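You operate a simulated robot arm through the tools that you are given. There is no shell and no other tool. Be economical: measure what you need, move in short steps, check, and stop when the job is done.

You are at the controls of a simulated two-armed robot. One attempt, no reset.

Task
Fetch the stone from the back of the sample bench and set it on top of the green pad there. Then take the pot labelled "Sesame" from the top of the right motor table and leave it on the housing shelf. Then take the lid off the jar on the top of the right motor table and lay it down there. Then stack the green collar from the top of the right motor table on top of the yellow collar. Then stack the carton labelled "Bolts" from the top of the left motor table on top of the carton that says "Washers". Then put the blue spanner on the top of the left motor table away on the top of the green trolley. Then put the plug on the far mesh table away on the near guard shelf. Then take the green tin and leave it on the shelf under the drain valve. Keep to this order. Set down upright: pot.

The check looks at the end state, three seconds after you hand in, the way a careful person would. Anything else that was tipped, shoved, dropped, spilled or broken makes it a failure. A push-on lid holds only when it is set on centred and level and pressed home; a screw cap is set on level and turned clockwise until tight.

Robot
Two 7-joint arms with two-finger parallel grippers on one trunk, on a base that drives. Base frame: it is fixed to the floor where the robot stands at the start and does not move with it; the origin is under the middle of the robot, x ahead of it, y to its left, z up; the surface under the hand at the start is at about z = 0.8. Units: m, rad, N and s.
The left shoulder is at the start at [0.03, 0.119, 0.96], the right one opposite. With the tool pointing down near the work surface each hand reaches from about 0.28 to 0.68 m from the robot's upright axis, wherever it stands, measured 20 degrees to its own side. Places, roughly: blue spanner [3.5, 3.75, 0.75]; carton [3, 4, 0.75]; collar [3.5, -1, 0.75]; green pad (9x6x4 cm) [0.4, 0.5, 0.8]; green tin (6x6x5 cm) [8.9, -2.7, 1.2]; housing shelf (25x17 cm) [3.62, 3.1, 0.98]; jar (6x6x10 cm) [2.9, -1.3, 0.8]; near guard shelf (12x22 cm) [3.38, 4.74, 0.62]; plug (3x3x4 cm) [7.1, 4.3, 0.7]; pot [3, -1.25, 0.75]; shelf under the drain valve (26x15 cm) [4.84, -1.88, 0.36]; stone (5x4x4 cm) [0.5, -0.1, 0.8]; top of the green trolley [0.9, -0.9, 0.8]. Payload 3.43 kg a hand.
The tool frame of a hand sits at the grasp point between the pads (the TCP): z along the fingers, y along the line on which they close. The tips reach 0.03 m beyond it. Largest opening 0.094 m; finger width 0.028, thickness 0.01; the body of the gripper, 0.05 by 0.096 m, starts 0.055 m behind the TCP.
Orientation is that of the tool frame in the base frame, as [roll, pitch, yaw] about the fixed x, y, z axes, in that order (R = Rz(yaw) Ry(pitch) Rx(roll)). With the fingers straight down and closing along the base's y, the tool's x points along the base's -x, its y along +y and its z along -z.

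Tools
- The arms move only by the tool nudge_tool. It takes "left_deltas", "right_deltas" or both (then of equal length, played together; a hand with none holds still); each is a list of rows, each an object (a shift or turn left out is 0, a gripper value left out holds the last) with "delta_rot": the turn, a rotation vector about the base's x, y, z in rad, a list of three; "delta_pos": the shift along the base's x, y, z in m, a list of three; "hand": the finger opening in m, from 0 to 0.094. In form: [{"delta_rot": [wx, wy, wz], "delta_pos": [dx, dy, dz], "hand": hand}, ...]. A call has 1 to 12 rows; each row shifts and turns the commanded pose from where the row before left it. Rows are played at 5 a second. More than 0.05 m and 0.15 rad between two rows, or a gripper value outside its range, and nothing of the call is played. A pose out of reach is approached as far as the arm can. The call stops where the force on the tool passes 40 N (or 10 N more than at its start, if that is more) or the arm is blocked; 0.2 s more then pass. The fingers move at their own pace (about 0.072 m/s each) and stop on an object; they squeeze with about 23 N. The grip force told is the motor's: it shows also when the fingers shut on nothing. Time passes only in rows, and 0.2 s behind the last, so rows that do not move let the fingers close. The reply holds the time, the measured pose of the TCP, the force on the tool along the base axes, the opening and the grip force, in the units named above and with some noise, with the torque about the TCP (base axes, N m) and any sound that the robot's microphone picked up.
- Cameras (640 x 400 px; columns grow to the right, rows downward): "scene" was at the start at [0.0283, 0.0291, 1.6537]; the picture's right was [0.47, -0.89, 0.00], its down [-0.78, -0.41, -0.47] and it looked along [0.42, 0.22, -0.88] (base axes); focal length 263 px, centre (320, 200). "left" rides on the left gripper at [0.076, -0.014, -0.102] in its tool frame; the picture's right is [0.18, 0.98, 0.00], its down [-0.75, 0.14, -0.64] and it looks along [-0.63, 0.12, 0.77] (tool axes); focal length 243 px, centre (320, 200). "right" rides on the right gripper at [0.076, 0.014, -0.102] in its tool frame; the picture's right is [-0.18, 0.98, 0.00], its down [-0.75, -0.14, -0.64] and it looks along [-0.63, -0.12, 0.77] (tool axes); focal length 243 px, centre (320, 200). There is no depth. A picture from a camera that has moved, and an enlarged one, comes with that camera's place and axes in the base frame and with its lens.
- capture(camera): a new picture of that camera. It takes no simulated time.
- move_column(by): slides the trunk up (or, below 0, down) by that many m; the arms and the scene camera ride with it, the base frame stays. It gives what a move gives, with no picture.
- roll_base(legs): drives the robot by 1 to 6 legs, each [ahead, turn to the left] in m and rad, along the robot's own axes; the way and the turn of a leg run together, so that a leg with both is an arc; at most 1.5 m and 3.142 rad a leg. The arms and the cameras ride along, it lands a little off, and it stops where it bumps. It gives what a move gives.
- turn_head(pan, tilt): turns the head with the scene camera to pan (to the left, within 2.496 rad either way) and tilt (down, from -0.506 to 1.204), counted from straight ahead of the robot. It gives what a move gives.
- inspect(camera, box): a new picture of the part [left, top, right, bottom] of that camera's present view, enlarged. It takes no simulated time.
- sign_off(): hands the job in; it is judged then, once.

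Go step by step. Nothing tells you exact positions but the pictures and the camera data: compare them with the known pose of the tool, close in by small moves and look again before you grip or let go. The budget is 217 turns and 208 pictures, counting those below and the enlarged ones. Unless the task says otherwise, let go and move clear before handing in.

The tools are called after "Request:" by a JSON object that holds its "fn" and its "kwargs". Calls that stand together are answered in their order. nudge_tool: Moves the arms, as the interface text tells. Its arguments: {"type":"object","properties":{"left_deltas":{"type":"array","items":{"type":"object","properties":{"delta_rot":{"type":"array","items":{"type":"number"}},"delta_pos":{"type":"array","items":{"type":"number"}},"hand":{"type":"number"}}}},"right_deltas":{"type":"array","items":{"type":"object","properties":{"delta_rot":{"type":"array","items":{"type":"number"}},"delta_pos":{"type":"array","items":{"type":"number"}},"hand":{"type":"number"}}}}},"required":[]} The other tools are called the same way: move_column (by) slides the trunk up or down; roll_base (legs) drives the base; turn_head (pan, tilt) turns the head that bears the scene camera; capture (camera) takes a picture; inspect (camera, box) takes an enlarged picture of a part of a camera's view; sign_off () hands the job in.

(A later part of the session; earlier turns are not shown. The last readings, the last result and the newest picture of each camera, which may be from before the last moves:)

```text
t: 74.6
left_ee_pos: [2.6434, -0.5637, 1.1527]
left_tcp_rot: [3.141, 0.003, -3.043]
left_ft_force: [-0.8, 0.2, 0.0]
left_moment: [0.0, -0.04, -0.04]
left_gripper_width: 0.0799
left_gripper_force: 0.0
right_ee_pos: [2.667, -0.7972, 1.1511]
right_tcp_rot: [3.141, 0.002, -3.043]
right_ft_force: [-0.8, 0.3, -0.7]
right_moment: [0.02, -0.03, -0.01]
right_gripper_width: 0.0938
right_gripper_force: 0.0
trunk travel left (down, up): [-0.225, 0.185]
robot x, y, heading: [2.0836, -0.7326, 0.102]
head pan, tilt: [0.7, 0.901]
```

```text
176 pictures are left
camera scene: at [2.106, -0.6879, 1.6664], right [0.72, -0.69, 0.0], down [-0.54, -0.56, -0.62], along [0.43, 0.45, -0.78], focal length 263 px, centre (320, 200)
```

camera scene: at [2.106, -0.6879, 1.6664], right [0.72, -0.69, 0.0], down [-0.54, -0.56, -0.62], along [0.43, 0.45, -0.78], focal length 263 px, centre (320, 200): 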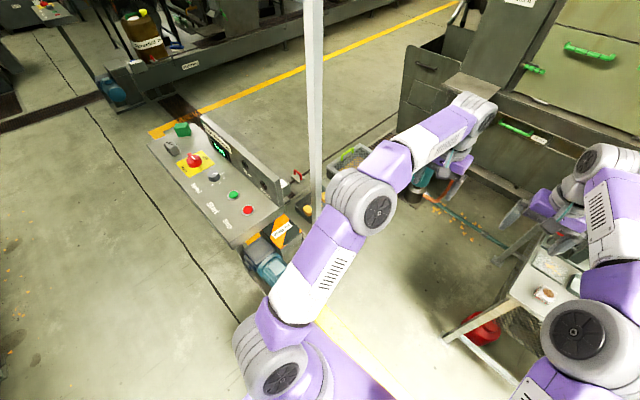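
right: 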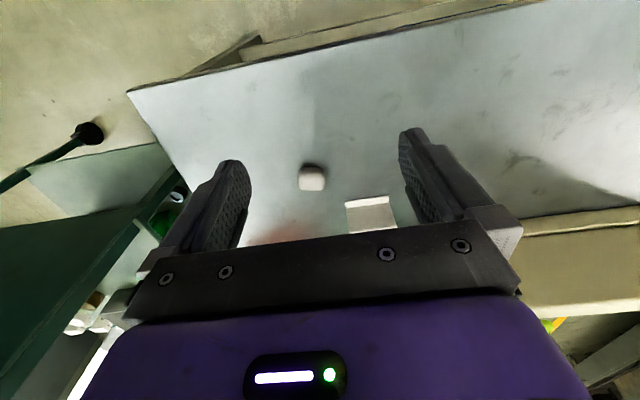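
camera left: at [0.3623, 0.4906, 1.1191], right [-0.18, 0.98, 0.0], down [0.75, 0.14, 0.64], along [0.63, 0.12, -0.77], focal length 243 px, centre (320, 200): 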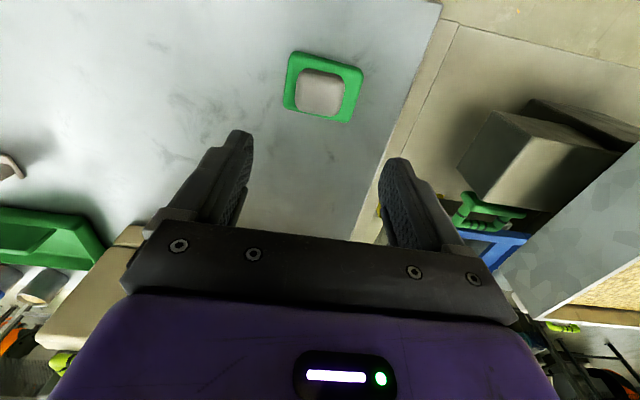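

The elbows are now well in. I'll drive into the bay to about (2.98, -0.53), then turn to face the table.

Request:
{"fn": "roll_base", "kwargs": {"legs": [[0, 0.12], [0.92, 0], [0, -1.3]]}}

Request:
{"fn": "turn_head", "kwargs": {"pan": 0.0, "tilt": 0.9}}

Request:
{"fn": "capture", "kwargs": {"camera": "scene"}}

```text
t: 83.4
left_ee_pos: [3.3412, -1.0214, 1.151]
left_tcp_rot: [3.141, 0.0, 1.989]
left_ft_force: [-0.2, -0.2, 0.5]
left_moment: [0.02, -0.02, 0.02]
left_gripper_width: 0.0799
left_gripper_force: 0.0
right_ee_pos: [3.126, -1.1178, 1.1499]
right_tcp_rot: [-3.141, 0.001, 1.988]
right_ft_force: [0.8, -0.2, 0.3]
right_moment: [-0.02, -0.02, -0.01]
right_gripper_width: 0.0939
right_gripper_force: 0.2
trunk travel left (down, up): [-0.225, 0.185]
robot x, y, heading: [2.9983, -0.5441, -1.148]
head pan, tilt: [0.7, 0.901]
```

```text
t: 84.5
left_ee_pos: [3.3416, -1.0209, 1.1515]
left_tcp_rot: [3.141, -0.001, 1.988]
left_ft_force: [0.4, -0.1, 0.1]
left_moment: [0.01, 0.0, -0.03]
left_gripper_width: 0.0801
left_gripper_force: 0.0
right_ee_pos: [3.1255, -1.1177, 1.1489]
right_tcp_rot: [-3.142, -0.001, 1.987]
right_ft_force: [0.1, -0.8, 1.0]
right_moment: [0.01, 0.01, 0.04]
right_gripper_width: 0.0941
right_gripper_force: 0.0
trunk travel left (down, up): [-0.225, 0.185]
robot x, y, heading: [3.0008, -0.547, -1.151]
head pan, tilt: [0.0, 0.901]
```

```text
175 pictures are left
camera scene: at [3.0193, -0.5863, 1.6663], right [-0.91, -0.41, 0.0], down [-0.32, 0.71, -0.62], along [0.25, -0.57, -0.78], focal length 263 px, centre (320, 200)
```

scene: 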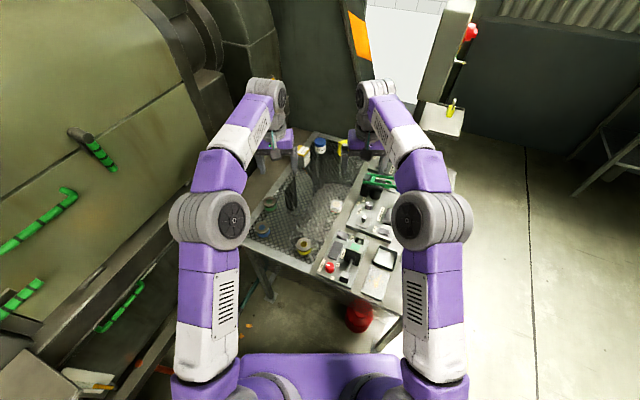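

I'm in the bay facing the table. Zooming in on the items.

Request:
{"fn": "inspect", "kwargs": {"camera": "scene", "box": [240, 130, 420, 300]}}

Request:
{"fn": "capture", "kwargs": {"camera": "left"}}

Request:
{"fn": "capture", "kwargs": {"camera": "right"}}

```text
2.35 times, centred on (330, 215) of scene
camera zoom: at [3.0193, -0.5863, 1.6663], right [-0.91, -0.41, 0.0], down [-0.32, 0.71, -0.62], along [0.25, -0.57, -0.78], focal length 619 px, centre (296, 165)
```

zoom: 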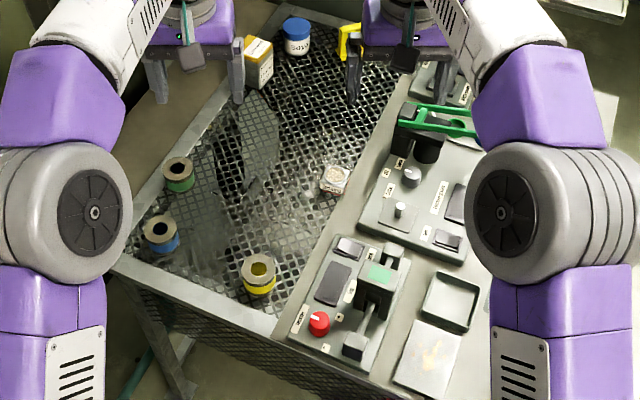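

```text
173 pictures are left
camera left: at [3.298, -0.9578, 1.2545], right [0.82, 0.57, 0.0], down [0.43, -0.63, 0.64], along [0.36, -0.53, -0.77], focal length 243 px, centre (320, 200)
```

left: 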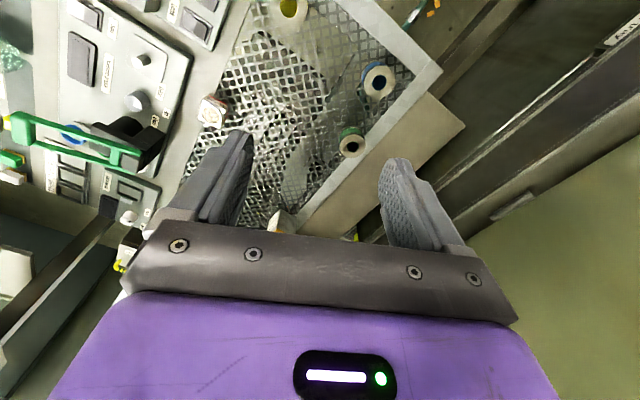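

```text
172 pictures are left
camera right: at [3.1093, -1.042, 1.2535], right [0.97, 0.23, 0.0], down [0.18, -0.75, 0.64], along [0.15, -0.63, -0.77], focal length 243 px, centre (320, 200)
```

right: 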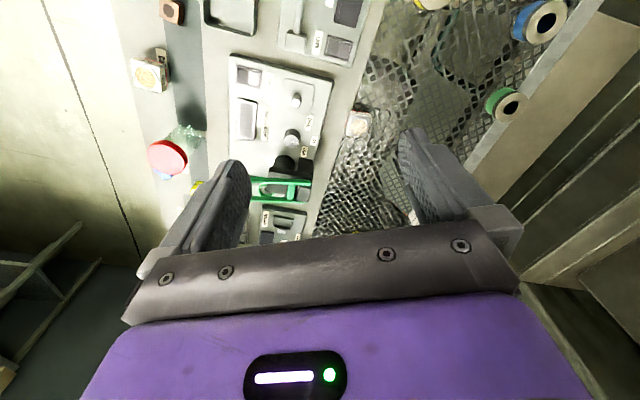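

All three views agree the Sesame pot is at about (3.226, -1.22). I'll bring the right hand above it, turned so the fingers close along base x, and draw the left hand back.

Request:
{"fn": "nudge_tool", "kwargs": {"right_deltas": [{"delta_pos": [0.025, -0.026, -0.02], "delta_rot": [0, 0, -0.14], "hand": 0.08}, {"delta_pos": [0.025, -0.026, -0.02], "delta_rot": [0, 0, -0.14]}, {"delta_pos": [0.025, -0.025, -0.03], "delta_rot": [0, 0, -0.14]}, {"delta_pos": [0.025, -0.025, -0.03]}, {"delta_pos": [0, 0, -0.04]}, {"delta_pos": [0, 0, -0.03]}, {"delta_pos": [0, 0, 0]}], "left_deltas": [{"delta_pos": [-0.01, 0.03, 0]}, {"delta_pos": [-0.01, 0.03, 0]}, {"delta_pos": [-0.01, 0.03, 0]}, {"delta_pos": [-0.01, 0.03, 0]}, {"delta_pos": [0, 0, 0]}, {"delta_pos": [0, 0, 0]}, {"delta_pos": [0, 0, 0]}]}}

Request:
{"fn": "capture", "kwargs": {"camera": "right"}}

Request:
{"fn": "capture", "kwargs": {"camera": "scene"}}

```text
t: 86.1
left_ee_pos: [3.2997, -0.9008, 1.1511]
left_tcp_rot: [-3.141, 0.0, 1.988]
left_ft_force: [0.4, 0.8, -0.6]
left_moment: [-0.04, -0.05, 0.01]
left_gripper_width: 0.0799
left_gripper_force: 0.0
right_ee_pos: [3.1723, -1.1693, 0.9788]
right_tcp_rot: [-3.139, 0.0, 1.565]
right_ft_force: [0.8, -0.4, 0.4]
right_moment: [0.0, 0.0, 0.0]
right_gripper_width: 0.08
right_gripper_force: 0.1
right hand out of reach, approached as far as the arm can: row 1, 2, 3, 4, 5, 6
trunk travel left (down, up): [-0.225, 0.185]
robot x, y, heading: [2.9981, -0.5451, -1.149]
head pan, tilt: [0.0, 0.901]
```

```text
171 pictures are left
camera right: at [3.1882, -1.0932, 1.0821], right [0.98, -0.19, 0.0], down [-0.14, -0.75, 0.64], along [-0.12, -0.63, -0.77], focal length 243 px, centre (320, 200)
```

right: 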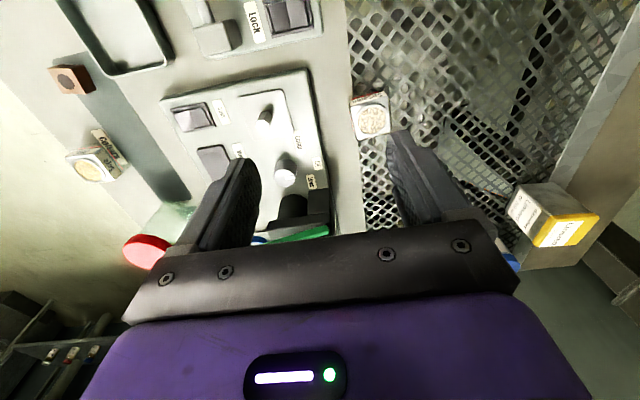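

```text
170 pictures are left
camera scene: at [3.0192, -0.5864, 1.6663], right [-0.91, -0.41, 0.0], down [-0.32, 0.72, -0.62], along [0.25, -0.57, -0.78], focal length 263 px, centre (320, 200)
```

scene: 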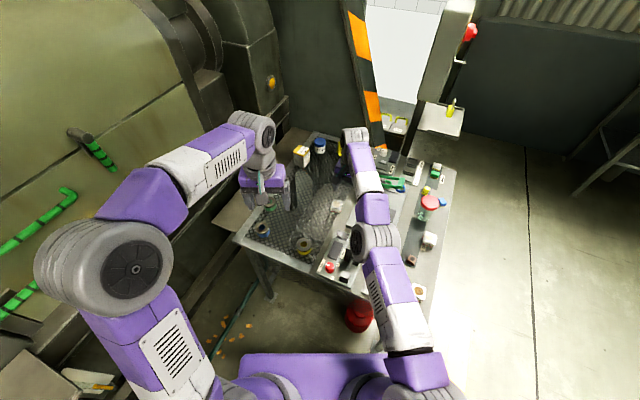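

The vertical pose falls about 7 cm short, so I'll edge the base forward 4 cm and tilt the fingers forward a little.

Request:
{"fn": "roll_base", "kwargs": {"legs": [[0.04, 0]]}}

Request:
{"fn": "nudge_tool", "kwargs": {"right_deltas": [{"delta_rot": [-0.12, 0, 0]}, {"delta_rot": [-0.12, 0, 0]}, {"delta_rot": [-0.12, 0, 0]}, {"delta_pos": [0, 0, 0]}]}}

```text
t: 87.0
left_ee_pos: [3.3161, -0.9382, 1.1517]
left_tcp_rot: [-3.141, -0.002, 1.987]
left_ft_force: [0.8, 0.5, 0.0]
left_moment: [0.02, 0.03, 0.01]
left_gripper_width: 0.0798
left_gripper_force: 0.1
right_ee_pos: [3.1888, -1.2065, 0.9773]
right_tcp_rot: [-3.139, -0.004, 1.568]
right_ft_force: [1.2, -0.1, -0.4]
right_moment: [0.03, 0.03, -0.01]
right_gripper_width: 0.0799
right_gripper_force: 0.1
trunk travel left (down, up): [-0.225, 0.185]
robot x, y, heading: [3.0161, -0.5791, -1.149]
head pan, tilt: [0.0, 0.901]
```

```text
t: 88.0
left_ee_pos: [3.3149, -0.9372, 1.1509]
left_tcp_rot: [3.141, -0.002, 1.986]
left_ft_force: [-0.1, 0.2, -0.4]
left_moment: [-0.01, 0.0, 0.01]
left_gripper_width: 0.0801
left_gripper_force: 0.0
right_ee_pos: [3.2222, -1.2573, 0.9859]
right_tcp_rot: [-3.139, 0.358, 1.568]
right_ft_force: [0.3, 0.7, -0.5]
right_moment: [0.0, -0.01, -0.02]
right_gripper_width: 0.08
right_gripper_force: 0.0
right hand out of reach, approached as far as the arm can: row 1, 2, 3
trunk travel left (down, up): [-0.225, 0.185]
robot x, y, heading: [3.0162, -0.5813, -1.157]
head pan, tilt: [0.0, 0.901]
```

The hand now reaches. I'll lower a bit and look.

Request:
{"fn": "nudge_tool", "kwargs": {"right_deltas": [{"delta_pos": [0, 0.015, -0.03]}, {"delta_pos": [0, 0.015, -0.03]}, {"delta_pos": [0, 0, 0]}]}}

Request:
{"fn": "capture", "kwargs": {"camera": "right"}}

```text
t: 88.8
left_ee_pos: [3.3158, -0.9378, 1.1509]
left_tcp_rot: [3.141, -0.001, 1.986]
left_ft_force: [-0.1, -0.1, 0.7]
left_moment: [0.0, -0.03, 0.01]
left_gripper_width: 0.08
left_gripper_force: 0.1
right_ee_pos: [3.2401, -1.249, 0.9268]
right_tcp_rot: [3.141, 0.359, 1.566]
right_ft_force: [-0.1, -0.6, -0.1]
right_moment: [0.01, 0.01, -0.01]
right_gripper_width: 0.0803
right_gripper_force: 0.2
right hand out of reach, approached as far as the arm can: row 1, 2
trunk travel left (down, up): [-0.225, 0.185]
robot x, y, heading: [3.0188, -0.5817, -1.147]
head pan, tilt: [0.0, 0.901]
```

```text
169 pictures are left
camera right: at [3.2556, -1.1407, 0.9977], right [0.98, -0.18, 0.06], down [-0.14, -0.48, 0.87], along [-0.12, -0.86, -0.5], focal length 243 px, centre (320, 200)
```

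right: 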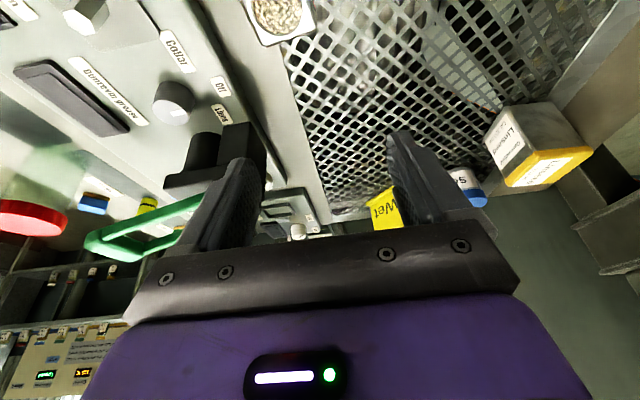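

The pot is at (3.225, -1.219) and square with the axes. I'll line up and descend in stages.

Request:
{"fn": "nudge_tool", "kwargs": {"right_deltas": [{"delta_pos": [-0.014, 0.029, -0.01]}, {"delta_pos": [0, 0, -0.03]}, {"delta_pos": [0, 0, -0.03]}, {"delta_pos": [0, 0, 0]}]}}

Request:
{"fn": "capture", "kwargs": {"camera": "right"}}

Request:
{"fn": "inspect", "kwargs": {"camera": "scene", "box": [290, 130, 400, 240]}}

```text
t: 89.8
left_ee_pos: [3.3145, -0.9385, 1.1521]
left_tcp_rot: [3.141, 0.001, 1.987]
left_ft_force: [-1.1, -0.7, -0.3]
left_moment: [-0.02, 0.04, 0.0]
left_gripper_width: 0.08
left_gripper_force: 0.1
right_ee_pos: [3.2425, -1.2448, 0.8565]
right_tcp_rot: [3.141, 0.361, 1.566]
right_ft_force: [-0.5, 0.0, 0.0]
right_moment: [-0.02, -0.01, -0.01]
right_gripper_width: 0.08
right_gripper_force: 0.0
right hand out of reach, approached as far as the arm can: row 1
trunk travel left (down, up): [-0.225, 0.185]
robot x, y, heading: [3.0151, -0.5811, -1.151]
head pan, tilt: [0.0, 0.901]
```

```text
168 pictures are left
camera right: at [3.2581, -1.1365, 0.9274], right [0.98, -0.18, 0.07], down [-0.14, -0.48, 0.87], along [-0.12, -0.86, -0.5], focal length 243 px, centre (320, 200)
```

right: 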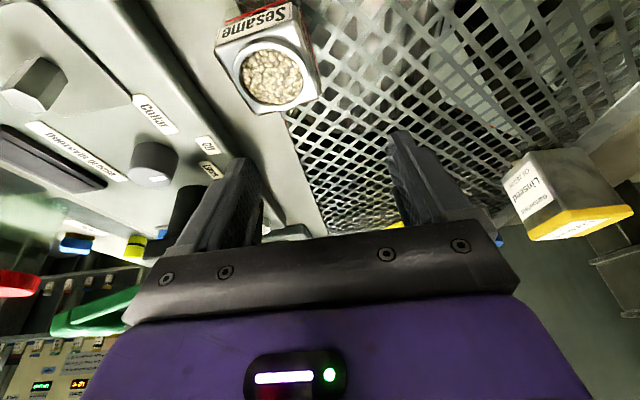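

```text
3.64 times, centred on (345, 185) of scene
camera zoom: at [3.0352, -0.6221, 1.6663], right [-0.91, -0.41, 0.0], down [-0.32, 0.72, -0.62], along [0.25, -0.57, -0.78], focal length 957 px, centre (229, 254)
```

zoom: 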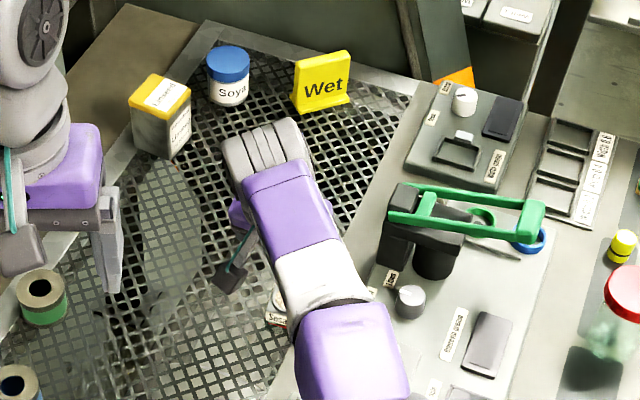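

The pot's top is at z≈0.80. I'll shift over it and go down to grip.

Request:
{"fn": "nudge_tool", "kwargs": {"right_deltas": [{"delta_pos": [-0.0175, 0.026, 0]}, {"delta_pos": [0, 0, -0.02]}, {"delta_pos": [0, 0, 0]}]}}

Request:
{"fn": "capture", "kwargs": {"camera": "right"}}

```text
t: 90.6
left_ee_pos: [3.3157, -0.9377, 1.1531]
left_tcp_rot: [-3.141, -0.001, 1.985]
left_ft_force: [-0.2, -0.6, 0.2]
left_moment: [-0.01, 0.0, 0.03]
left_gripper_width: 0.0801
left_gripper_force: 0.0
right_ee_pos: [3.2412, -1.2445, 0.8365]
right_tcp_rot: [-3.142, 0.359, 1.567]
right_ft_force: [-0.2, 0.5, -1.3]
right_moment: [0.01, 0.0, 0.01]
right_gripper_width: 0.0803
right_gripper_force: 0.1
right hand out of reach, approached as far as the arm can: row 1
trunk travel left (down, up): [-0.225, 0.185]
robot x, y, heading: [3.0123, -0.581, -1.155]
head pan, tilt: [0.0, 0.901]
```

```text
166 pictures are left
camera right: at [3.2572, -1.1365, 0.9065], right [0.98, -0.18, 0.06], down [-0.14, -0.48, 0.87], along [-0.12, -0.86, -0.5], focal length 243 px, centre (320, 200)
```

right: 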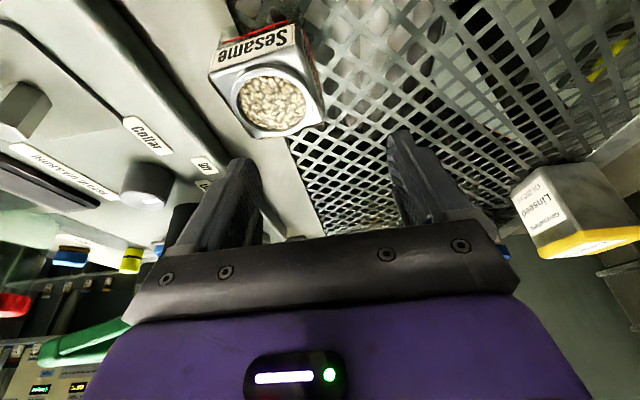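

The sideways row was refused as unreachable, possibly a wrist limit. I'll try smaller single-axis rows to find which direction is free.

Request:
{"fn": "nudge_tool", "kwargs": {"right_deltas": [{"delta_pos": [0, 0.008, 0]}, {"delta_pos": [0, 0.008, 0]}, {"delta_pos": [0, 0.008, 0]}, {"delta_pos": [-0.006, 0, 0]}, {"delta_pos": [-0.006, 0, 0]}, {"delta_pos": [-0.006, 0, 0]}, {"delta_pos": [0, 0, 0]}]}}

```text
t: 92.2
left_ee_pos: [3.316, -0.9371, 1.1518]
left_tcp_rot: [3.14, 0.0, 1.987]
left_ft_force: [-0.2, -0.5, 0.0]
left_moment: [0.0, 0.03, 0.02]
left_gripper_width: 0.0801
left_gripper_force: 0.0
right_ee_pos: [3.2428, -1.2385, 0.8324]
right_tcp_rot: [3.141, 0.357, 1.566]
right_ft_force: [0.2, 0.6, 0.3]
right_moment: [0.04, 0.02, -0.03]
right_gripper_width: 0.0801
right_gripper_force: 0.2
right hand out of reach, approached as far as the arm can: row 1, 2, 3, 4, 5, 6
trunk travel left (down, up): [-0.225, 0.185]
robot x, y, heading: [3.0147, -0.5779, -1.149]
head pan, tilt: [0.0, 0.901]
```

I'll raise, reduce the tilt, and see where the arm can go.

Request:
{"fn": "nudge_tool", "kwargs": {"right_deltas": [{"delta_pos": [0, 0, 0.04]}, {"delta_pos": [0, 0, 0.03]}, {"delta_pos": [0, 0, 0]}]}}

Request:
{"fn": "nudge_tool", "kwargs": {"right_deltas": [{"delta_rot": [0.1, 0, 0]}, {"delta_pos": [0, 0, 0]}]}}

```text
t: 93.0
left_ee_pos: [3.3158, -0.9382, 1.1517]
left_tcp_rot: [-3.141, 0.003, 1.986]
left_ft_force: [-0.8, 0.0, -0.1]
left_moment: [0.02, -0.01, -0.01]
left_gripper_width: 0.0801
left_gripper_force: 0.0
right_ee_pos: [3.2454, -1.2441, 0.9029]
right_tcp_rot: [-3.138, 0.355, 1.568]
right_ft_force: [-0.1, -0.1, 0.2]
right_moment: [0.01, 0.02, 0.0]
right_gripper_width: 0.08
right_gripper_force: 0.1
right hand out of reach, approached as far as the arm can: row 1
trunk travel left (down, up): [-0.225, 0.185]
robot x, y, heading: [3.0146, -0.5824, -1.148]
head pan, tilt: [0.0, 0.901]
```

```text
t: 93.6
left_ee_pos: [3.3145, -0.9381, 1.1514]
left_tcp_rot: [-3.141, 0.001, 1.985]
left_ft_force: [0.0, 0.6, 0.2]
left_moment: [-0.01, -0.02, 0.01]
left_gripper_width: 0.0799
left_gripper_force: 0.1
right_ee_pos: [3.2373, -1.2323, 0.9029]
right_tcp_rot: [-3.141, 0.258, 1.569]
right_ft_force: [0.8, -0.1, 0.0]
right_moment: [-0.03, -0.01, 0.02]
right_gripper_width: 0.0798
right_gripper_force: 0.0
right hand out of reach, approached as far as the arm can: row 1
trunk travel left (down, up): [-0.225, 0.185]
robot x, y, heading: [3.0147, -0.582, -1.152]
head pan, tilt: [0.0, 0.901]
```

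The limit seems tied to the tilt, and with the base closer the vertical pose may now reach. I'll take the tilt off.

Request:
{"fn": "nudge_tool", "kwargs": {"right_deltas": [{"delta_rot": [0.13, 0, 0]}, {"delta_rot": [0.128, 0, 0]}, {"delta_pos": [0, 0, 0]}, {"delta_pos": [0, 0, 0]}]}}

Request:
{"fn": "capture", "kwargs": {"camera": "right"}}

```text
t: 94.6
left_ee_pos: [3.3141, -0.938, 1.152]
left_tcp_rot: [3.142, 0.0, 1.986]
left_ft_force: [0.3, -0.3, -0.1]
left_moment: [-0.03, -0.02, 0.02]
left_gripper_width: 0.08
left_gripper_force: 0.1
right_ee_pos: [3.2191, -1.2056, 0.9038]
right_tcp_rot: [-3.141, 0.066, 1.567]
right_ft_force: [-0.8, 0.4, 0.7]
right_moment: [0.03, 0.01, 0.0]
right_gripper_width: 0.0798
right_gripper_force: 0.0
right hand out of reach, approached as far as the arm can: row 1, 2
trunk travel left (down, up): [-0.225, 0.185]
robot x, y, heading: [3.0149, -0.582, -1.149]
head pan, tilt: [0.0, 0.901]
```

```text
165 pictures are left
camera right: at [3.2348, -1.1221, 1.0021], right [0.98, -0.19, 0.01], down [-0.14, -0.71, 0.69], along [-0.12, -0.68, -0.72], focal length 243 px, centre (320, 200)
```

right: 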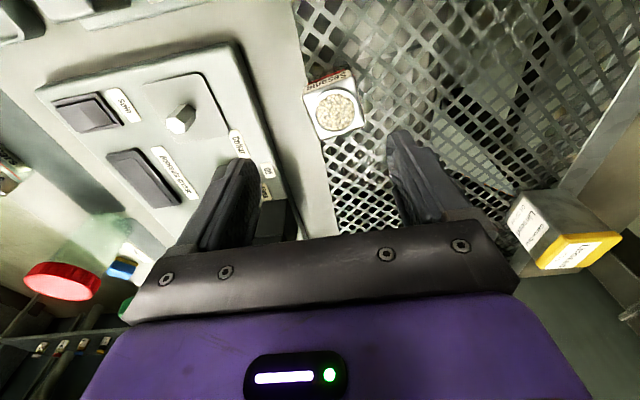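

Request:
{"fn": "nudge_tool", "kwargs": {"right_deltas": [{"delta_pos": [0, 0, -0.03]}, {"delta_pos": [0, 0, -0.03]}, {"delta_pos": [0, 0, 0]}]}}

Request:
{"fn": "capture", "kwargs": {"camera": "right"}}

```text
t: 95.4
left_ee_pos: [3.3148, -0.9371, 1.1507]
left_tcp_rot: [3.141, 0.0, 1.985]
left_ft_force: [-0.2, 0.6, -0.1]
left_moment: [-0.02, -0.03, 0.01]
left_gripper_width: 0.0801
left_gripper_force: 0.0
right_ee_pos: [3.2194, -1.2045, 0.8432]
right_tcp_rot: [-3.14, 0.069, 1.565]
right_ft_force: [0.2, 0.2, -0.8]
right_moment: [0.0, 0.0, -0.01]
right_gripper_width: 0.08
right_gripper_force: 0.1
trunk travel left (down, up): [-0.225, 0.185]
robot x, y, heading: [3.014, -0.5826, -1.15]
head pan, tilt: [0.0, 0.901]
```

```text
164 pictures are left
camera right: at [3.2345, -1.1214, 0.9421], right [0.98, -0.19, 0.01], down [-0.14, -0.71, 0.69], along [-0.12, -0.68, -0.72], focal length 243 px, centre (320, 200)
```

right: 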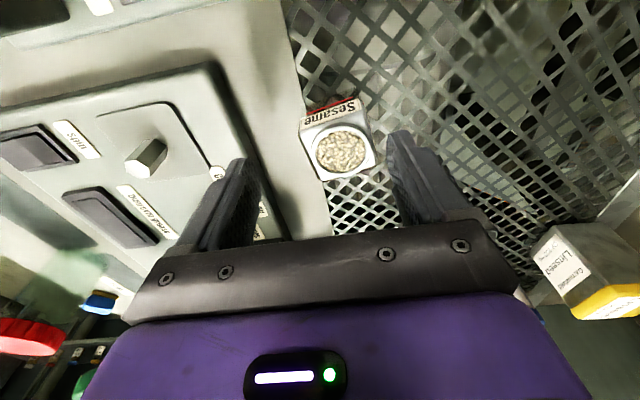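

The hand is reachable here and slightly off the pot. I'll correct by about 1 cm and lower further.

Request:
{"fn": "nudge_tool", "kwargs": {"right_deltas": [{"delta_pos": [0.011, -0.008, 0]}, {"delta_pos": [0, 0, -0.02]}, {"delta_pos": [0, 0, 0]}]}}

Request:
{"fn": "capture", "kwargs": {"camera": "right"}}

```text
t: 96.2
left_ee_pos: [3.3153, -0.9371, 1.1519]
left_tcp_rot: [3.141, 0.0, 1.987]
left_ft_force: [-0.4, -0.2, -0.9]
left_moment: [-0.03, 0.0, 0.01]
left_gripper_width: 0.0803
left_gripper_force: 0.1
right_ee_pos: [3.2177, -1.2023, 0.8236]
right_tcp_rot: [-3.14, 0.065, 1.566]
right_ft_force: [0.0, 0.1, -0.3]
right_moment: [0.02, 0.02, 0.01]
right_gripper_width: 0.0798
right_gripper_force: 0.1
right hand out of reach, approached as far as the arm can: row 1
trunk travel left (down, up): [-0.225, 0.185]
robot x, y, heading: [3.0165, -0.5798, -1.152]
head pan, tilt: [0.0, 0.901]
```

```text
163 pictures are left
camera right: at [3.2336, -1.1197, 0.9224], right [0.98, -0.19, 0.01], down [-0.14, -0.71, 0.69], along [-0.12, -0.68, -0.72], focal length 243 px, centre (320, 200)
```

right: 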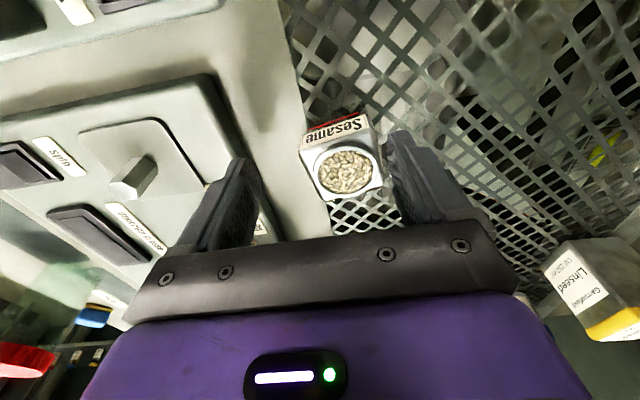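

The reach margin is thin, so I want to know the base's actual footprint relative to the table. I'll look down.

Request:
{"fn": "turn_head", "kwargs": {"pan": -0.5, "tilt": 1.2}}

Request:
{"fn": "capture", "kwargs": {"camera": "scene"}}

Request:
{"fn": "turn_head", "kwargs": {"pan": -1.7, "tilt": 1.2}}

Request:
{"fn": "capture", "kwargs": {"camera": "scene"}}

```text
t: 97.1
left_ee_pos: [3.3144, -0.9365, 1.1516]
left_tcp_rot: [-3.141, 0.0, 1.986]
left_ft_force: [0.1, 0.5, -0.1]
left_moment: [-0.05, -0.04, -0.02]
left_gripper_width: 0.08
left_gripper_force: 0.1
right_ee_pos: [3.2188, -1.2011, 0.8244]
right_tcp_rot: [-3.141, 0.064, 1.567]
right_ft_force: [-0.3, 0.3, -0.1]
right_moment: [-0.01, -0.01, -0.02]
right_gripper_width: 0.0802
right_gripper_force: 0.2
trunk travel left (down, up): [-0.225, 0.185]
robot x, y, heading: [3.0177, -0.5766, -1.149]
head pan, tilt: [-0.499, 1.201]
```

```text
162 pictures are left
camera scene: at [3.0001, -0.6091, 1.6465], right [-1.0, 0.08, 0.0], down [0.07, 0.93, -0.36], along [-0.03, -0.36, -0.93], focal length 263 px, centre (320, 200)
```

scene: 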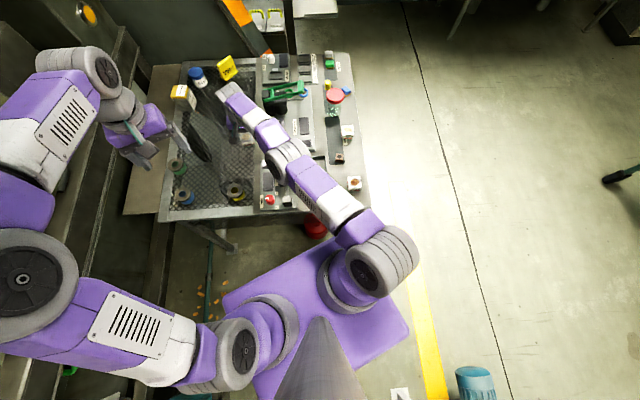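

```text
t: 98.5
left_ee_pos: [3.3148, -0.9378, 1.151]
left_tcp_rot: [3.141, 0.001, 1.987]
left_ft_force: [-0.3, -0.8, 0.1]
left_moment: [0.04, 0.0, 0.01]
left_gripper_width: 0.0802
left_gripper_force: 0.1
right_ee_pos: [3.2166, -1.2019, 0.8242]
right_tcp_rot: [-3.138, 0.065, 1.566]
right_ft_force: [0.4, 0.6, -0.2]
right_moment: [0.03, -0.01, -0.02]
right_gripper_width: 0.0802
right_gripper_force: 0.0
trunk travel left (down, up): [-0.225, 0.185]
robot x, y, heading: [3.0162, -0.581, -1.149]
head pan, tilt: [-1.7, 1.201]
```

```text
161 pictures are left
camera scene: at [2.9509, -0.5695, 1.6465], right [-0.29, 0.96, 0.0], down [0.89, 0.27, -0.36], along [-0.35, -0.1, -0.93], focal length 263 px, centre (320, 200)
```

scene: 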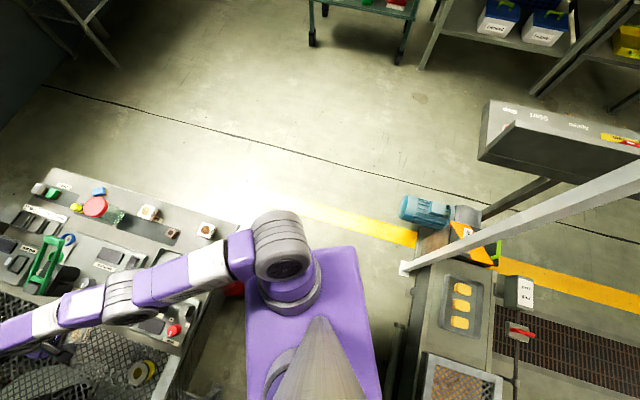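

The trunk platform looks small (about ±0.17 by ±0.2 m) and nothing wider shows below it. I'll move the right hand up, edge forward another 5 cm and turn slightly left so the pot sits on the right hand's side.

Request:
{"fn": "nudge_tool", "kwargs": {"right_deltas": [{"delta_pos": [0, 0, 0.04]}, {"delta_pos": [0, 0, 0.04]}, {"delta_pos": [0, 0, 0]}]}}

Request:
{"fn": "roll_base", "kwargs": {"legs": [[0.05, 0]]}}

```text
t: 99.3
left_ee_pos: [3.3156, -0.9379, 1.1508]
left_tcp_rot: [3.142, -0.001, 1.986]
left_ft_force: [0.3, 0.3, 0.5]
left_moment: [-0.01, 0.01, 0.01]
left_gripper_width: 0.0799
left_gripper_force: 0.1
right_ee_pos: [3.2183, -1.2008, 0.9024]
right_tcp_rot: [-3.14, 0.063, 1.566]
right_ft_force: [0.4, -0.4, 0.6]
right_moment: [0.02, -0.02, -0.01]
right_gripper_width: 0.0801
right_gripper_force: 0.0
trunk travel left (down, up): [-0.225, 0.185]
robot x, y, heading: [3.0139, -0.5802, -1.149]
head pan, tilt: [-1.7, 1.201]
```

```text
t: 100.2
left_ee_pos: [3.3364, -0.9844, 1.1513]
left_tcp_rot: [-3.14, -0.002, 1.985]
left_ft_force: [0.6, -1.1, 1.0]
left_moment: [0.03, 0.04, 0.01]
left_gripper_width: 0.08
left_gripper_force: 0.1
right_ee_pos: [3.2393, -1.2471, 0.9001]
right_tcp_rot: [-3.14, 0.063, 1.567]
right_ft_force: [-0.4, -0.1, -1.0]
right_moment: [0.03, 0.05, -0.01]
right_gripper_width: 0.08
right_gripper_force: 0.1
trunk travel left (down, up): [-0.225, 0.185]
robot x, y, heading: [3.0327, -0.6253, -1.154]
head pan, tilt: [-1.7, 1.201]
```

No bump. Now I'll pull the hand back over the pot.

Request:
{"fn": "nudge_tool", "kwargs": {"right_deltas": [{"delta_pos": [-0.004, 0.016, 0]}, {"delta_pos": [-0.005, 0.016, 0]}, {"delta_pos": [0, 0, -0.03]}, {"delta_pos": [0, 0, -0.03]}, {"delta_pos": [0, 0, 0]}]}}

Request:
{"fn": "capture", "kwargs": {"camera": "right"}}

```text
t: 101.4
left_ee_pos: [3.3352, -0.9824, 1.1522]
left_tcp_rot: [-3.141, -0.001, 1.986]
left_ft_force: [0.3, -1.2, 0.4]
left_moment: [-0.05, -0.04, -0.03]
left_gripper_width: 0.0801
left_gripper_force: 0.0
right_ee_pos: [3.2311, -1.2159, 0.8406]
right_tcp_rot: [-3.141, 0.064, 1.566]
right_ft_force: [-0.4, 0.7, 0.2]
right_moment: [0.03, -0.01, 0.02]
right_gripper_width: 0.0801
right_gripper_force: 0.1
trunk travel left (down, up): [-0.225, 0.185]
robot x, y, heading: [3.0338, -0.6269, -1.153]
head pan, tilt: [-1.7, 1.201]
```

```text
160 pictures are left
camera right: at [3.2465, -1.1342, 0.9389], right [0.98, -0.19, 0.01], down [-0.14, -0.71, 0.69], along [-0.12, -0.68, -0.72], focal length 243 px, centre (320, 200)
```

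right: 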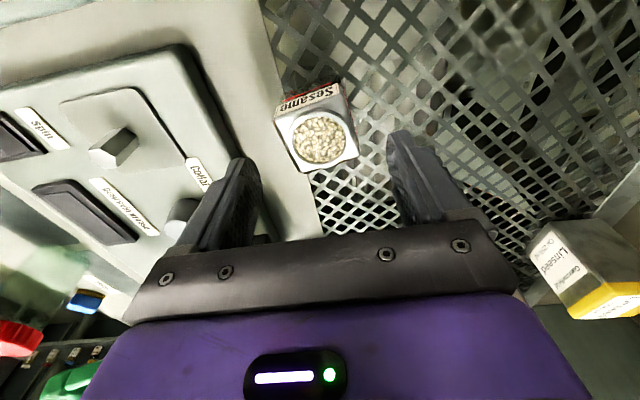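

Centred now. I'll descend and grip.

Request:
{"fn": "nudge_tool", "kwargs": {"right_deltas": [{"delta_pos": [0.001, 0.002, -0.02]}, {"delta_pos": [0, 0, -0.018]}, {"delta_pos": [0, 0, -0.01]}, {"delta_pos": [0, 0, 0]}]}}

Request:
{"fn": "capture", "kwargs": {"camera": "right"}}

```text
t: 102.4
left_ee_pos: [3.3351, -0.9831, 1.152]
left_tcp_rot: [-3.141, -0.001, 1.986]
left_ft_force: [0.2, -0.1, -0.2]
left_moment: [0.01, 0.02, 0.0]
left_gripper_width: 0.0798
left_gripper_force: 0.0
right_ee_pos: [3.2332, -1.2143, 0.7925]
right_tcp_rot: [-3.137, 0.065, 1.568]
right_ft_force: [-0.4, 0.3, 0.0]
right_moment: [-0.02, -0.02, -0.05]
right_gripper_width: 0.0797
right_gripper_force: 0.1
trunk travel left (down, up): [-0.225, 0.185]
robot x, y, heading: [3.0374, -0.6213, -1.15]
head pan, tilt: [-1.7, 1.201]
```

```text
159 pictures are left
camera right: at [3.2479, -1.1312, 0.8904], right [0.98, -0.19, 0.01], down [-0.14, -0.71, 0.69], along [-0.12, -0.68, -0.72], focal length 243 px, centre (320, 200)
```

right: 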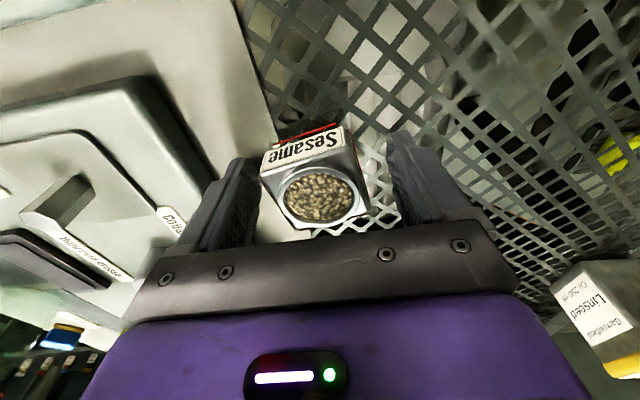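

Well aligned; closing.

Request:
{"fn": "nudge_tool", "kwargs": {"right_deltas": [{"hand": 0.06}, {"hand": 0.05}, {"hand": 0.0}, {"hand": 0.0}, {"hand": 0.0}]}}

Request:
{"fn": "capture", "kwargs": {"camera": "right"}}

```text
t: 103.6
left_ee_pos: [3.3341, -0.9827, 1.1515]
left_tcp_rot: [3.141, 0.0, 1.986]
left_ft_force: [0.2, 0.4, -0.3]
left_moment: [-0.01, -0.01, 0.01]
left_gripper_width: 0.0801
left_gripper_force: 0.1
right_ee_pos: [3.2322, -1.2153, 0.7916]
right_tcp_rot: [-3.141, 0.066, 1.568]
right_ft_force: [1.3, 0.1, 1.1]
right_moment: [-0.03, -0.04, 0.0]
right_gripper_width: 0.0481
right_gripper_force: 23.1
trunk travel left (down, up): [-0.225, 0.185]
robot x, y, heading: [3.0333, -0.6237, -1.151]
head pan, tilt: [-1.7, 1.201]
```

```text
158 pictures are left
camera right: at [3.248, -1.1313, 0.8908], right [0.98, -0.19, 0.01], down [-0.14, -0.71, 0.69], along [-0.12, -0.68, -0.72], focal length 243 px, centre (320, 200)
```

right: 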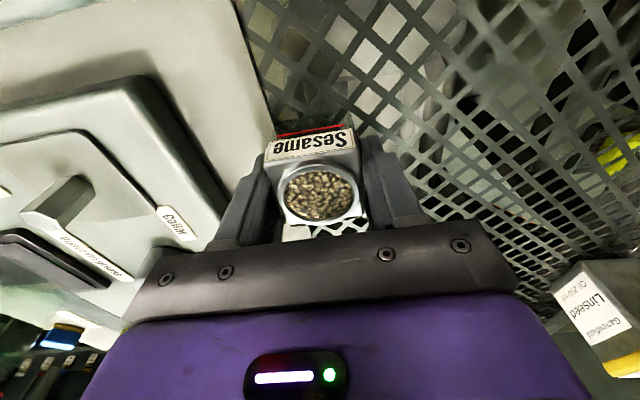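

The pot is gripped (0.048). I'll lift it clear, keeping it level, and bring both hands to a driving pose.

Request:
{"fn": "nudge_tool", "kwargs": {"right_deltas": [{"delta_pos": [0, 0, 0.03]}, {"delta_pos": [0, 0.005, 0.045]}, {"delta_pos": [-0.01, 0.02, 0.04]}, {"delta_pos": [-0.03, 0.01, 0.035], "delta_rot": [0, 0, 0.14]}, {"delta_pos": [-0.03, 0.01, 0.035], "delta_rot": [0, 0, 0.14]}, {"delta_pos": [-0.03, 0.015, 0.035], "delta_rot": [0, 0, 0.14]}, {"delta_pos": [-0.03, 0.015, 0.035]}, {"delta_pos": [0, 0, 0.035]}, {"delta_pos": [0, 0, 0.03]}, {"delta_pos": [0, 0, 0]}]}}

Request:
{"fn": "capture", "kwargs": {"camera": "right"}}

```text
t: 105.8
left_ee_pos: [3.3369, -0.9843, 1.1514]
left_tcp_rot: [3.141, 0.001, 1.985]
left_ft_force: [0.8, 0.2, -0.3]
left_moment: [0.04, 0.0, 0.01]
left_gripper_width: 0.0798
left_gripper_force: 0.1
right_ee_pos: [3.1012, -1.1407, 1.1117]
right_tcp_rot: [-3.141, 0.065, 1.988]
right_ft_force: [-0.3, -0.5, -2.3]
right_moment: [0.0, 0.02, 0.02]
right_gripper_width: 0.0479
right_gripper_force: 23.1
trunk travel left (down, up): [-0.225, 0.185]
robot x, y, heading: [3.0342, -0.6285, -1.148]
head pan, tilt: [-1.7, 1.201]
```

```text
157 pictures are left
camera right: at [3.0819, -1.0578, 1.2111], right [0.97, 0.23, 0.01], down [0.16, -0.71, 0.69], along [0.17, -0.67, -0.72], focal length 243 px, centre (320, 200)
```

right: 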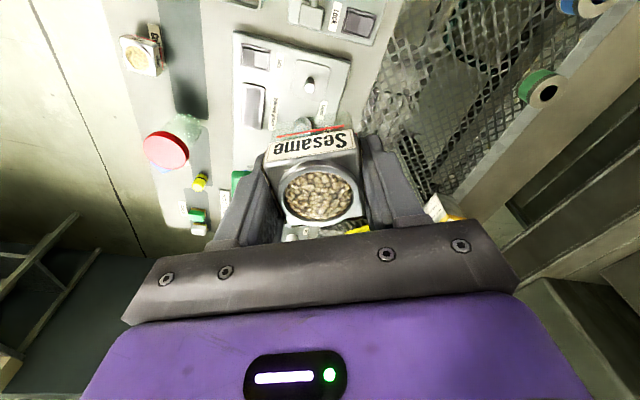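

The pot is held level at z≈1.11. I'll stretch the hands out again to tuck the elbows, then reverse out of the bay.

Request:
{"fn": "nudge_tool", "kwargs": {"left_deltas": [{"delta_pos": [0.017, -0.038, 0]}, {"delta_pos": [0.017, -0.038, 0]}, {"delta_pos": [0.016, -0.038, 0]}, {"delta_pos": [0, 0, 0]}], "right_deltas": [{"delta_pos": [0.008, -0.015, 0.01]}, {"delta_pos": [0.008, -0.015, 0.01]}, {"delta_pos": [0.008, -0.015, 0.01]}, {"delta_pos": [0, 0, 0]}]}}

Request:
{"fn": "roll_base", "kwargs": {"legs": [[-0.09, 0], [0, 1.36], [-0.9, 0]]}}

Request:
{"fn": "turn_head", "kwargs": {"pan": 1.2, "tilt": 0.4}}

Request:
{"fn": "capture", "kwargs": {"camera": "scene"}}

Request:
{"fn": "capture", "kwargs": {"camera": "right"}}

```text
t: 106.8
left_ee_pos: [3.3843, -1.0979, 1.1525]
left_tcp_rot: [3.141, 0.0, 1.985]
left_ft_force: [-0.4, 0.2, 1.0]
left_moment: [-0.04, 0.01, 0.03]
left_gripper_width: 0.08
left_gripper_force: 0.1
right_ee_pos: [3.1227, -1.1842, 1.1452]
right_tcp_rot: [-3.141, 0.066, 1.989]
right_ft_force: [0.7, 1.1, -0.7]
right_moment: [-0.06, 0.0, 0.01]
right_gripper_width: 0.0484
right_gripper_force: 22.9
trunk travel left (down, up): [-0.225, 0.185]
robot x, y, heading: [3.0344, -0.6233, -1.153]
head pan, tilt: [-1.7, 1.201]
```

```text
t: 115.6
left_ee_pos: [2.6722, -0.4914, 1.152]
left_tcp_rot: [3.141, -0.001, -2.915]
left_ft_force: [0.0, 0.6, -0.6]
left_moment: [0.02, -0.07, -0.06]
left_gripper_width: 0.0799
left_gripper_force: 0.1
right_ee_pos: [2.7077, -0.7643, 1.1427]
right_tcp_rot: [-3.139, 0.064, -2.914]
right_ft_force: [0.0, -0.3, -1.5]
right_moment: [-0.03, 0.01, 0.01]
right_gripper_width: 0.0481
right_gripper_force: 23.5
trunk travel left (down, up): [-0.225, 0.185]
robot x, y, heading: [2.1387, -0.7454, 0.229]
head pan, tilt: [-1.7, 1.201]
```

```text
t: 118.1
left_ee_pos: [2.6728, -0.4916, 1.1513]
left_tcp_rot: [-3.141, 0.001, -2.915]
left_ft_force: [0.8, 0.3, -0.7]
left_moment: [-0.01, 0.01, 0.03]
left_gripper_width: 0.08
left_gripper_force: 0.1
right_ee_pos: [2.7078, -0.7654, 1.1438]
right_tcp_rot: [-3.14, 0.064, -2.916]
right_ft_force: [-0.2, 0.1, -1.9]
right_moment: [0.02, -0.01, -0.02]
right_gripper_width: 0.0481
right_gripper_force: 23.5
trunk travel left (down, up): [-0.225, 0.185]
robot x, y, heading: [2.1439, -0.748, 0.229]
head pan, tilt: [1.201, 0.4]
```

```text
156 pictures are left
camera scene: at [2.1265, -0.6615, 1.7093], right [0.99, -0.14, 0.0], down [-0.05, -0.39, -0.92], along [0.13, 0.91, -0.39], focal length 263 px, centre (320, 200)
```

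scene: 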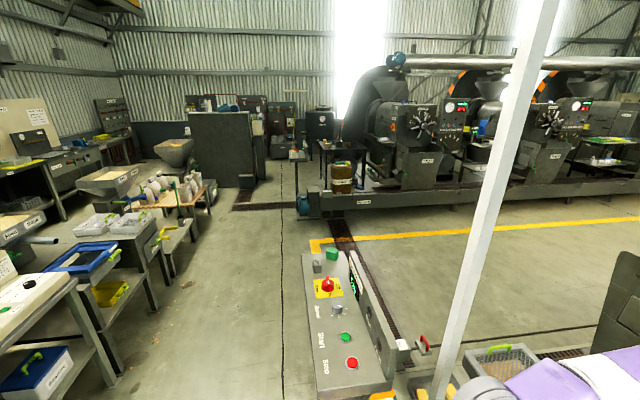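

```text
155 pictures are left
camera right: at [2.6257, -0.7687, 1.2425], right [-0.04, 1.0, 0.01], down [0.72, 0.02, 0.69], along [0.69, 0.04, -0.72], focal length 243 px, centre (320, 200)
```

right: 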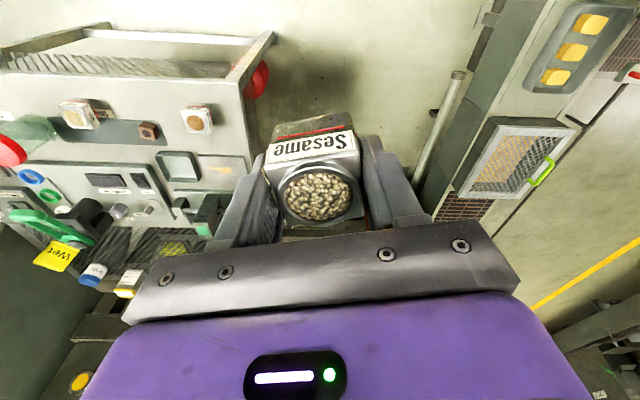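

Out of the bay with the pot safe. I'll zoom in on the left press line to find the housing shelf and left motor table.

Request:
{"fn": "inspect", "kwargs": {"camera": "scene", "box": [270, 90, 470, 220]}}

Request:
{"fn": "inspect", "kwargs": {"camera": "scene", "box": [440, 70, 640, 200]}}

```text
3.08 times, centred on (370, 155) of scene
camera zoom: at [2.1265, -0.6615, 1.7093], right [0.99, -0.14, 0.0], down [-0.05, -0.39, -0.92], along [0.13, 0.91, -0.39], focal length 810 px, centre (166, 338)
```

zoom: 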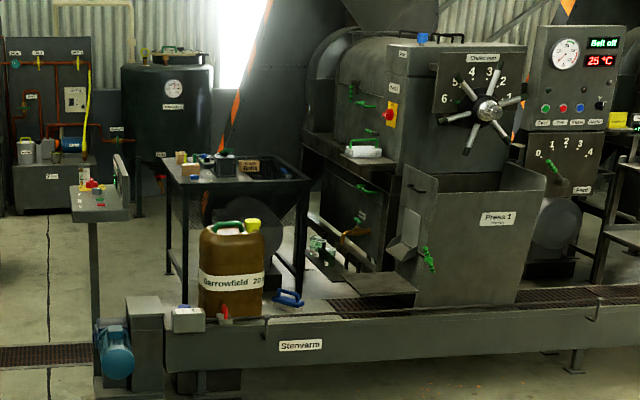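

```text
3.08 times, centred on (540, 135) of scene
camera zoom: at [2.1265, -0.6615, 1.7093], right [0.99, -0.14, 0.0], down [-0.05, -0.39, -0.92], along [0.13, 0.91, -0.39], focal length 810 px, centre (-357, 400)
```

zoom: 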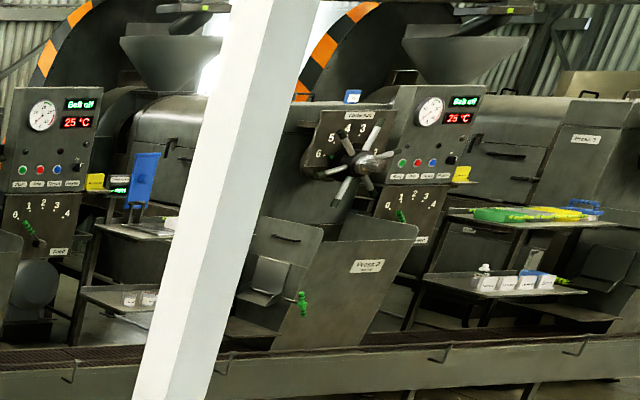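

The housing shelf sits on the left side of Press 1 at about (3.62, 3.1), and the left motor table is behind it. I'll drive up the aisle at x≈1.73 and look from closer.

Request:
{"fn": "roll_base", "kwargs": {"legs": [[-0.43, 0], [0, 1.342], [1.5, 0], [1.3, 0]]}}

Request:
{"fn": "turn_head", "kwargs": {"pan": -0.7, "tilt": 0.5}}

Request:
{"fn": "capture", "kwargs": {"camera": "scene"}}

```text
t: 137.1
left_ee_pos: [1.5619, 2.5118, 1.1517]
left_tcp_rot: [3.141, -0.001, -1.559]
left_ft_force: [0.0, 0.2, -0.1]
left_moment: [0.01, 0.0, 0.04]
left_gripper_width: 0.08
left_gripper_force: 0.0
right_ee_pos: [1.8354, 2.4899, 1.1442]
right_tcp_rot: [-3.14, 0.064, -1.557]
right_ft_force: [0.0, 0.4, -1.7]
right_moment: [0.03, 0.0, -0.01]
right_gripper_width: 0.048
right_gripper_force: 23.0
trunk travel left (down, up): [-0.225, 0.185]
robot x, y, heading: [1.6966, 1.9425, 1.586]
head pan, tilt: [1.201, 0.4]
```

```text
t: 138.9
left_ee_pos: [1.5628, 2.5119, 1.1533]
left_tcp_rot: [3.141, 0.0, -1.559]
left_ft_force: [-0.1, 0.7, 0.5]
left_moment: [0.05, -0.01, 0.03]
left_gripper_width: 0.0798
left_gripper_force: 0.1
right_ee_pos: [1.8362, 2.4888, 1.1446]
right_tcp_rot: [-3.141, 0.064, -1.559]
right_ft_force: [0.6, -0.3, -1.4]
right_moment: [0.03, 0.02, 0.0]
right_gripper_width: 0.0482
right_gripper_force: 22.7
trunk travel left (down, up): [-0.225, 0.185]
robot x, y, heading: [1.6954, 1.9367, 1.587]
head pan, tilt: [-0.7, 0.499]
```

```text
152 pictures are left
camera scene: at [1.7557, 1.9788, 1.7002], right [0.78, -0.63, 0.0], down [-0.3, -0.37, -0.88], along [0.55, 0.68, -0.48], focal length 263 px, centre (320, 200)
```

scene: 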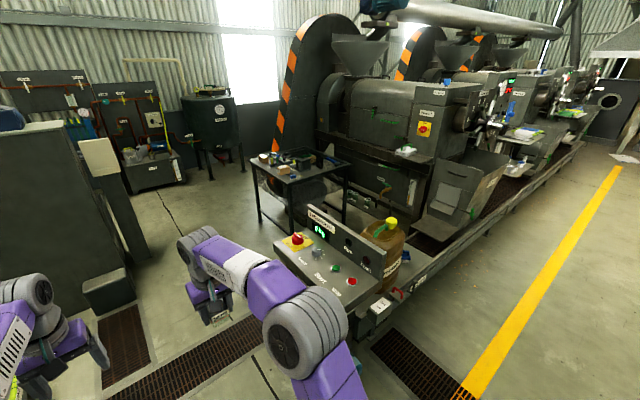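

The bay between the trough and the table runs along y≈3.35. I'll drive in to x≈2.75 and look again.

Request:
{"fn": "roll_base", "kwargs": {"legs": [[1.41, 0], [0, -1.587], [1.05, 0]]}}

Request:
{"fn": "turn_head", "kwargs": {"pan": -0.2, "tilt": 0.6}}

Request:
{"fn": "capture", "kwargs": {"camera": "scene"}}

Request:
{"fn": "capture", "kwargs": {"camera": "right"}}

```text
t: 154.6
left_ee_pos: [3.251, 3.4977, 1.1511]
left_tcp_rot: [3.142, -0.001, -3.116]
left_ft_force: [0.8, -0.2, 0.2]
left_moment: [0.01, -0.01, 0.0]
left_gripper_width: 0.0802
left_gripper_force: 0.1
right_ee_pos: [3.2324, 3.2232, 1.1434]
right_tcp_rot: [-3.139, 0.064, -3.116]
right_ft_force: [0.5, -0.2, -1.3]
right_moment: [-0.01, -0.02, -0.01]
right_gripper_width: 0.0479
right_gripper_force: 23.1
trunk travel left (down, up): [-0.225, 0.185]
robot x, y, heading: [2.6805, 3.3512, 0.033]
head pan, tilt: [-0.7, 0.499]
```

```text
t: 155.6
left_ee_pos: [3.251, 3.4979, 1.1518]
left_tcp_rot: [3.141, 0.0, -3.116]
left_ft_force: [-0.2, -0.5, -0.2]
left_moment: [0.0, -0.01, 0.02]
left_gripper_width: 0.0801
left_gripper_force: 0.1
right_ee_pos: [3.2349, 3.2236, 1.1435]
right_tcp_rot: [-3.14, 0.063, -3.114]
right_ft_force: [-0.2, 0.7, -1.0]
right_moment: [0.04, -0.01, 0.0]
right_gripper_width: 0.0482
right_gripper_force: 23.0
trunk travel left (down, up): [-0.225, 0.185]
robot x, y, heading: [2.682, 3.3558, 0.033]
head pan, tilt: [-0.201, 0.6]
```

```text
151 pictures are left
camera scene: at [2.7401, 3.3379, 1.6911], right [-0.17, -0.99, 0.0], down [-0.56, 0.1, -0.83], along [0.81, -0.14, -0.56], focal length 263 px, centre (320, 200)
```

scene: 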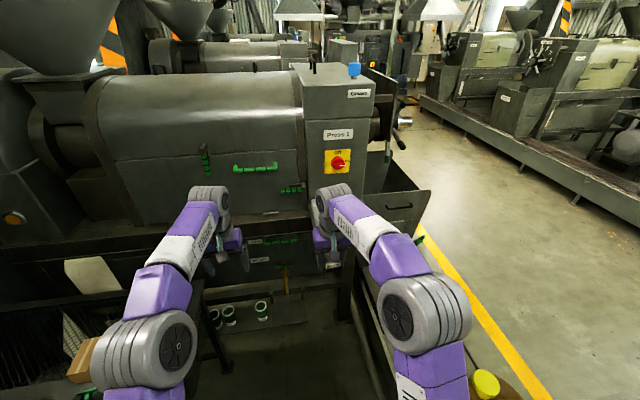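

```text
150 pictures are left
camera right: at [3.1514, 3.2357, 1.2425], right [0.16, 0.99, 0.01], down [0.71, -0.12, 0.69], along [0.68, -0.1, -0.72], focal length 243 px, centre (320, 200)
```

right: 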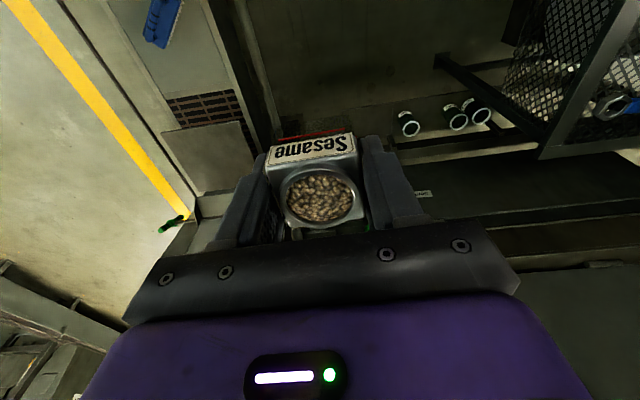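

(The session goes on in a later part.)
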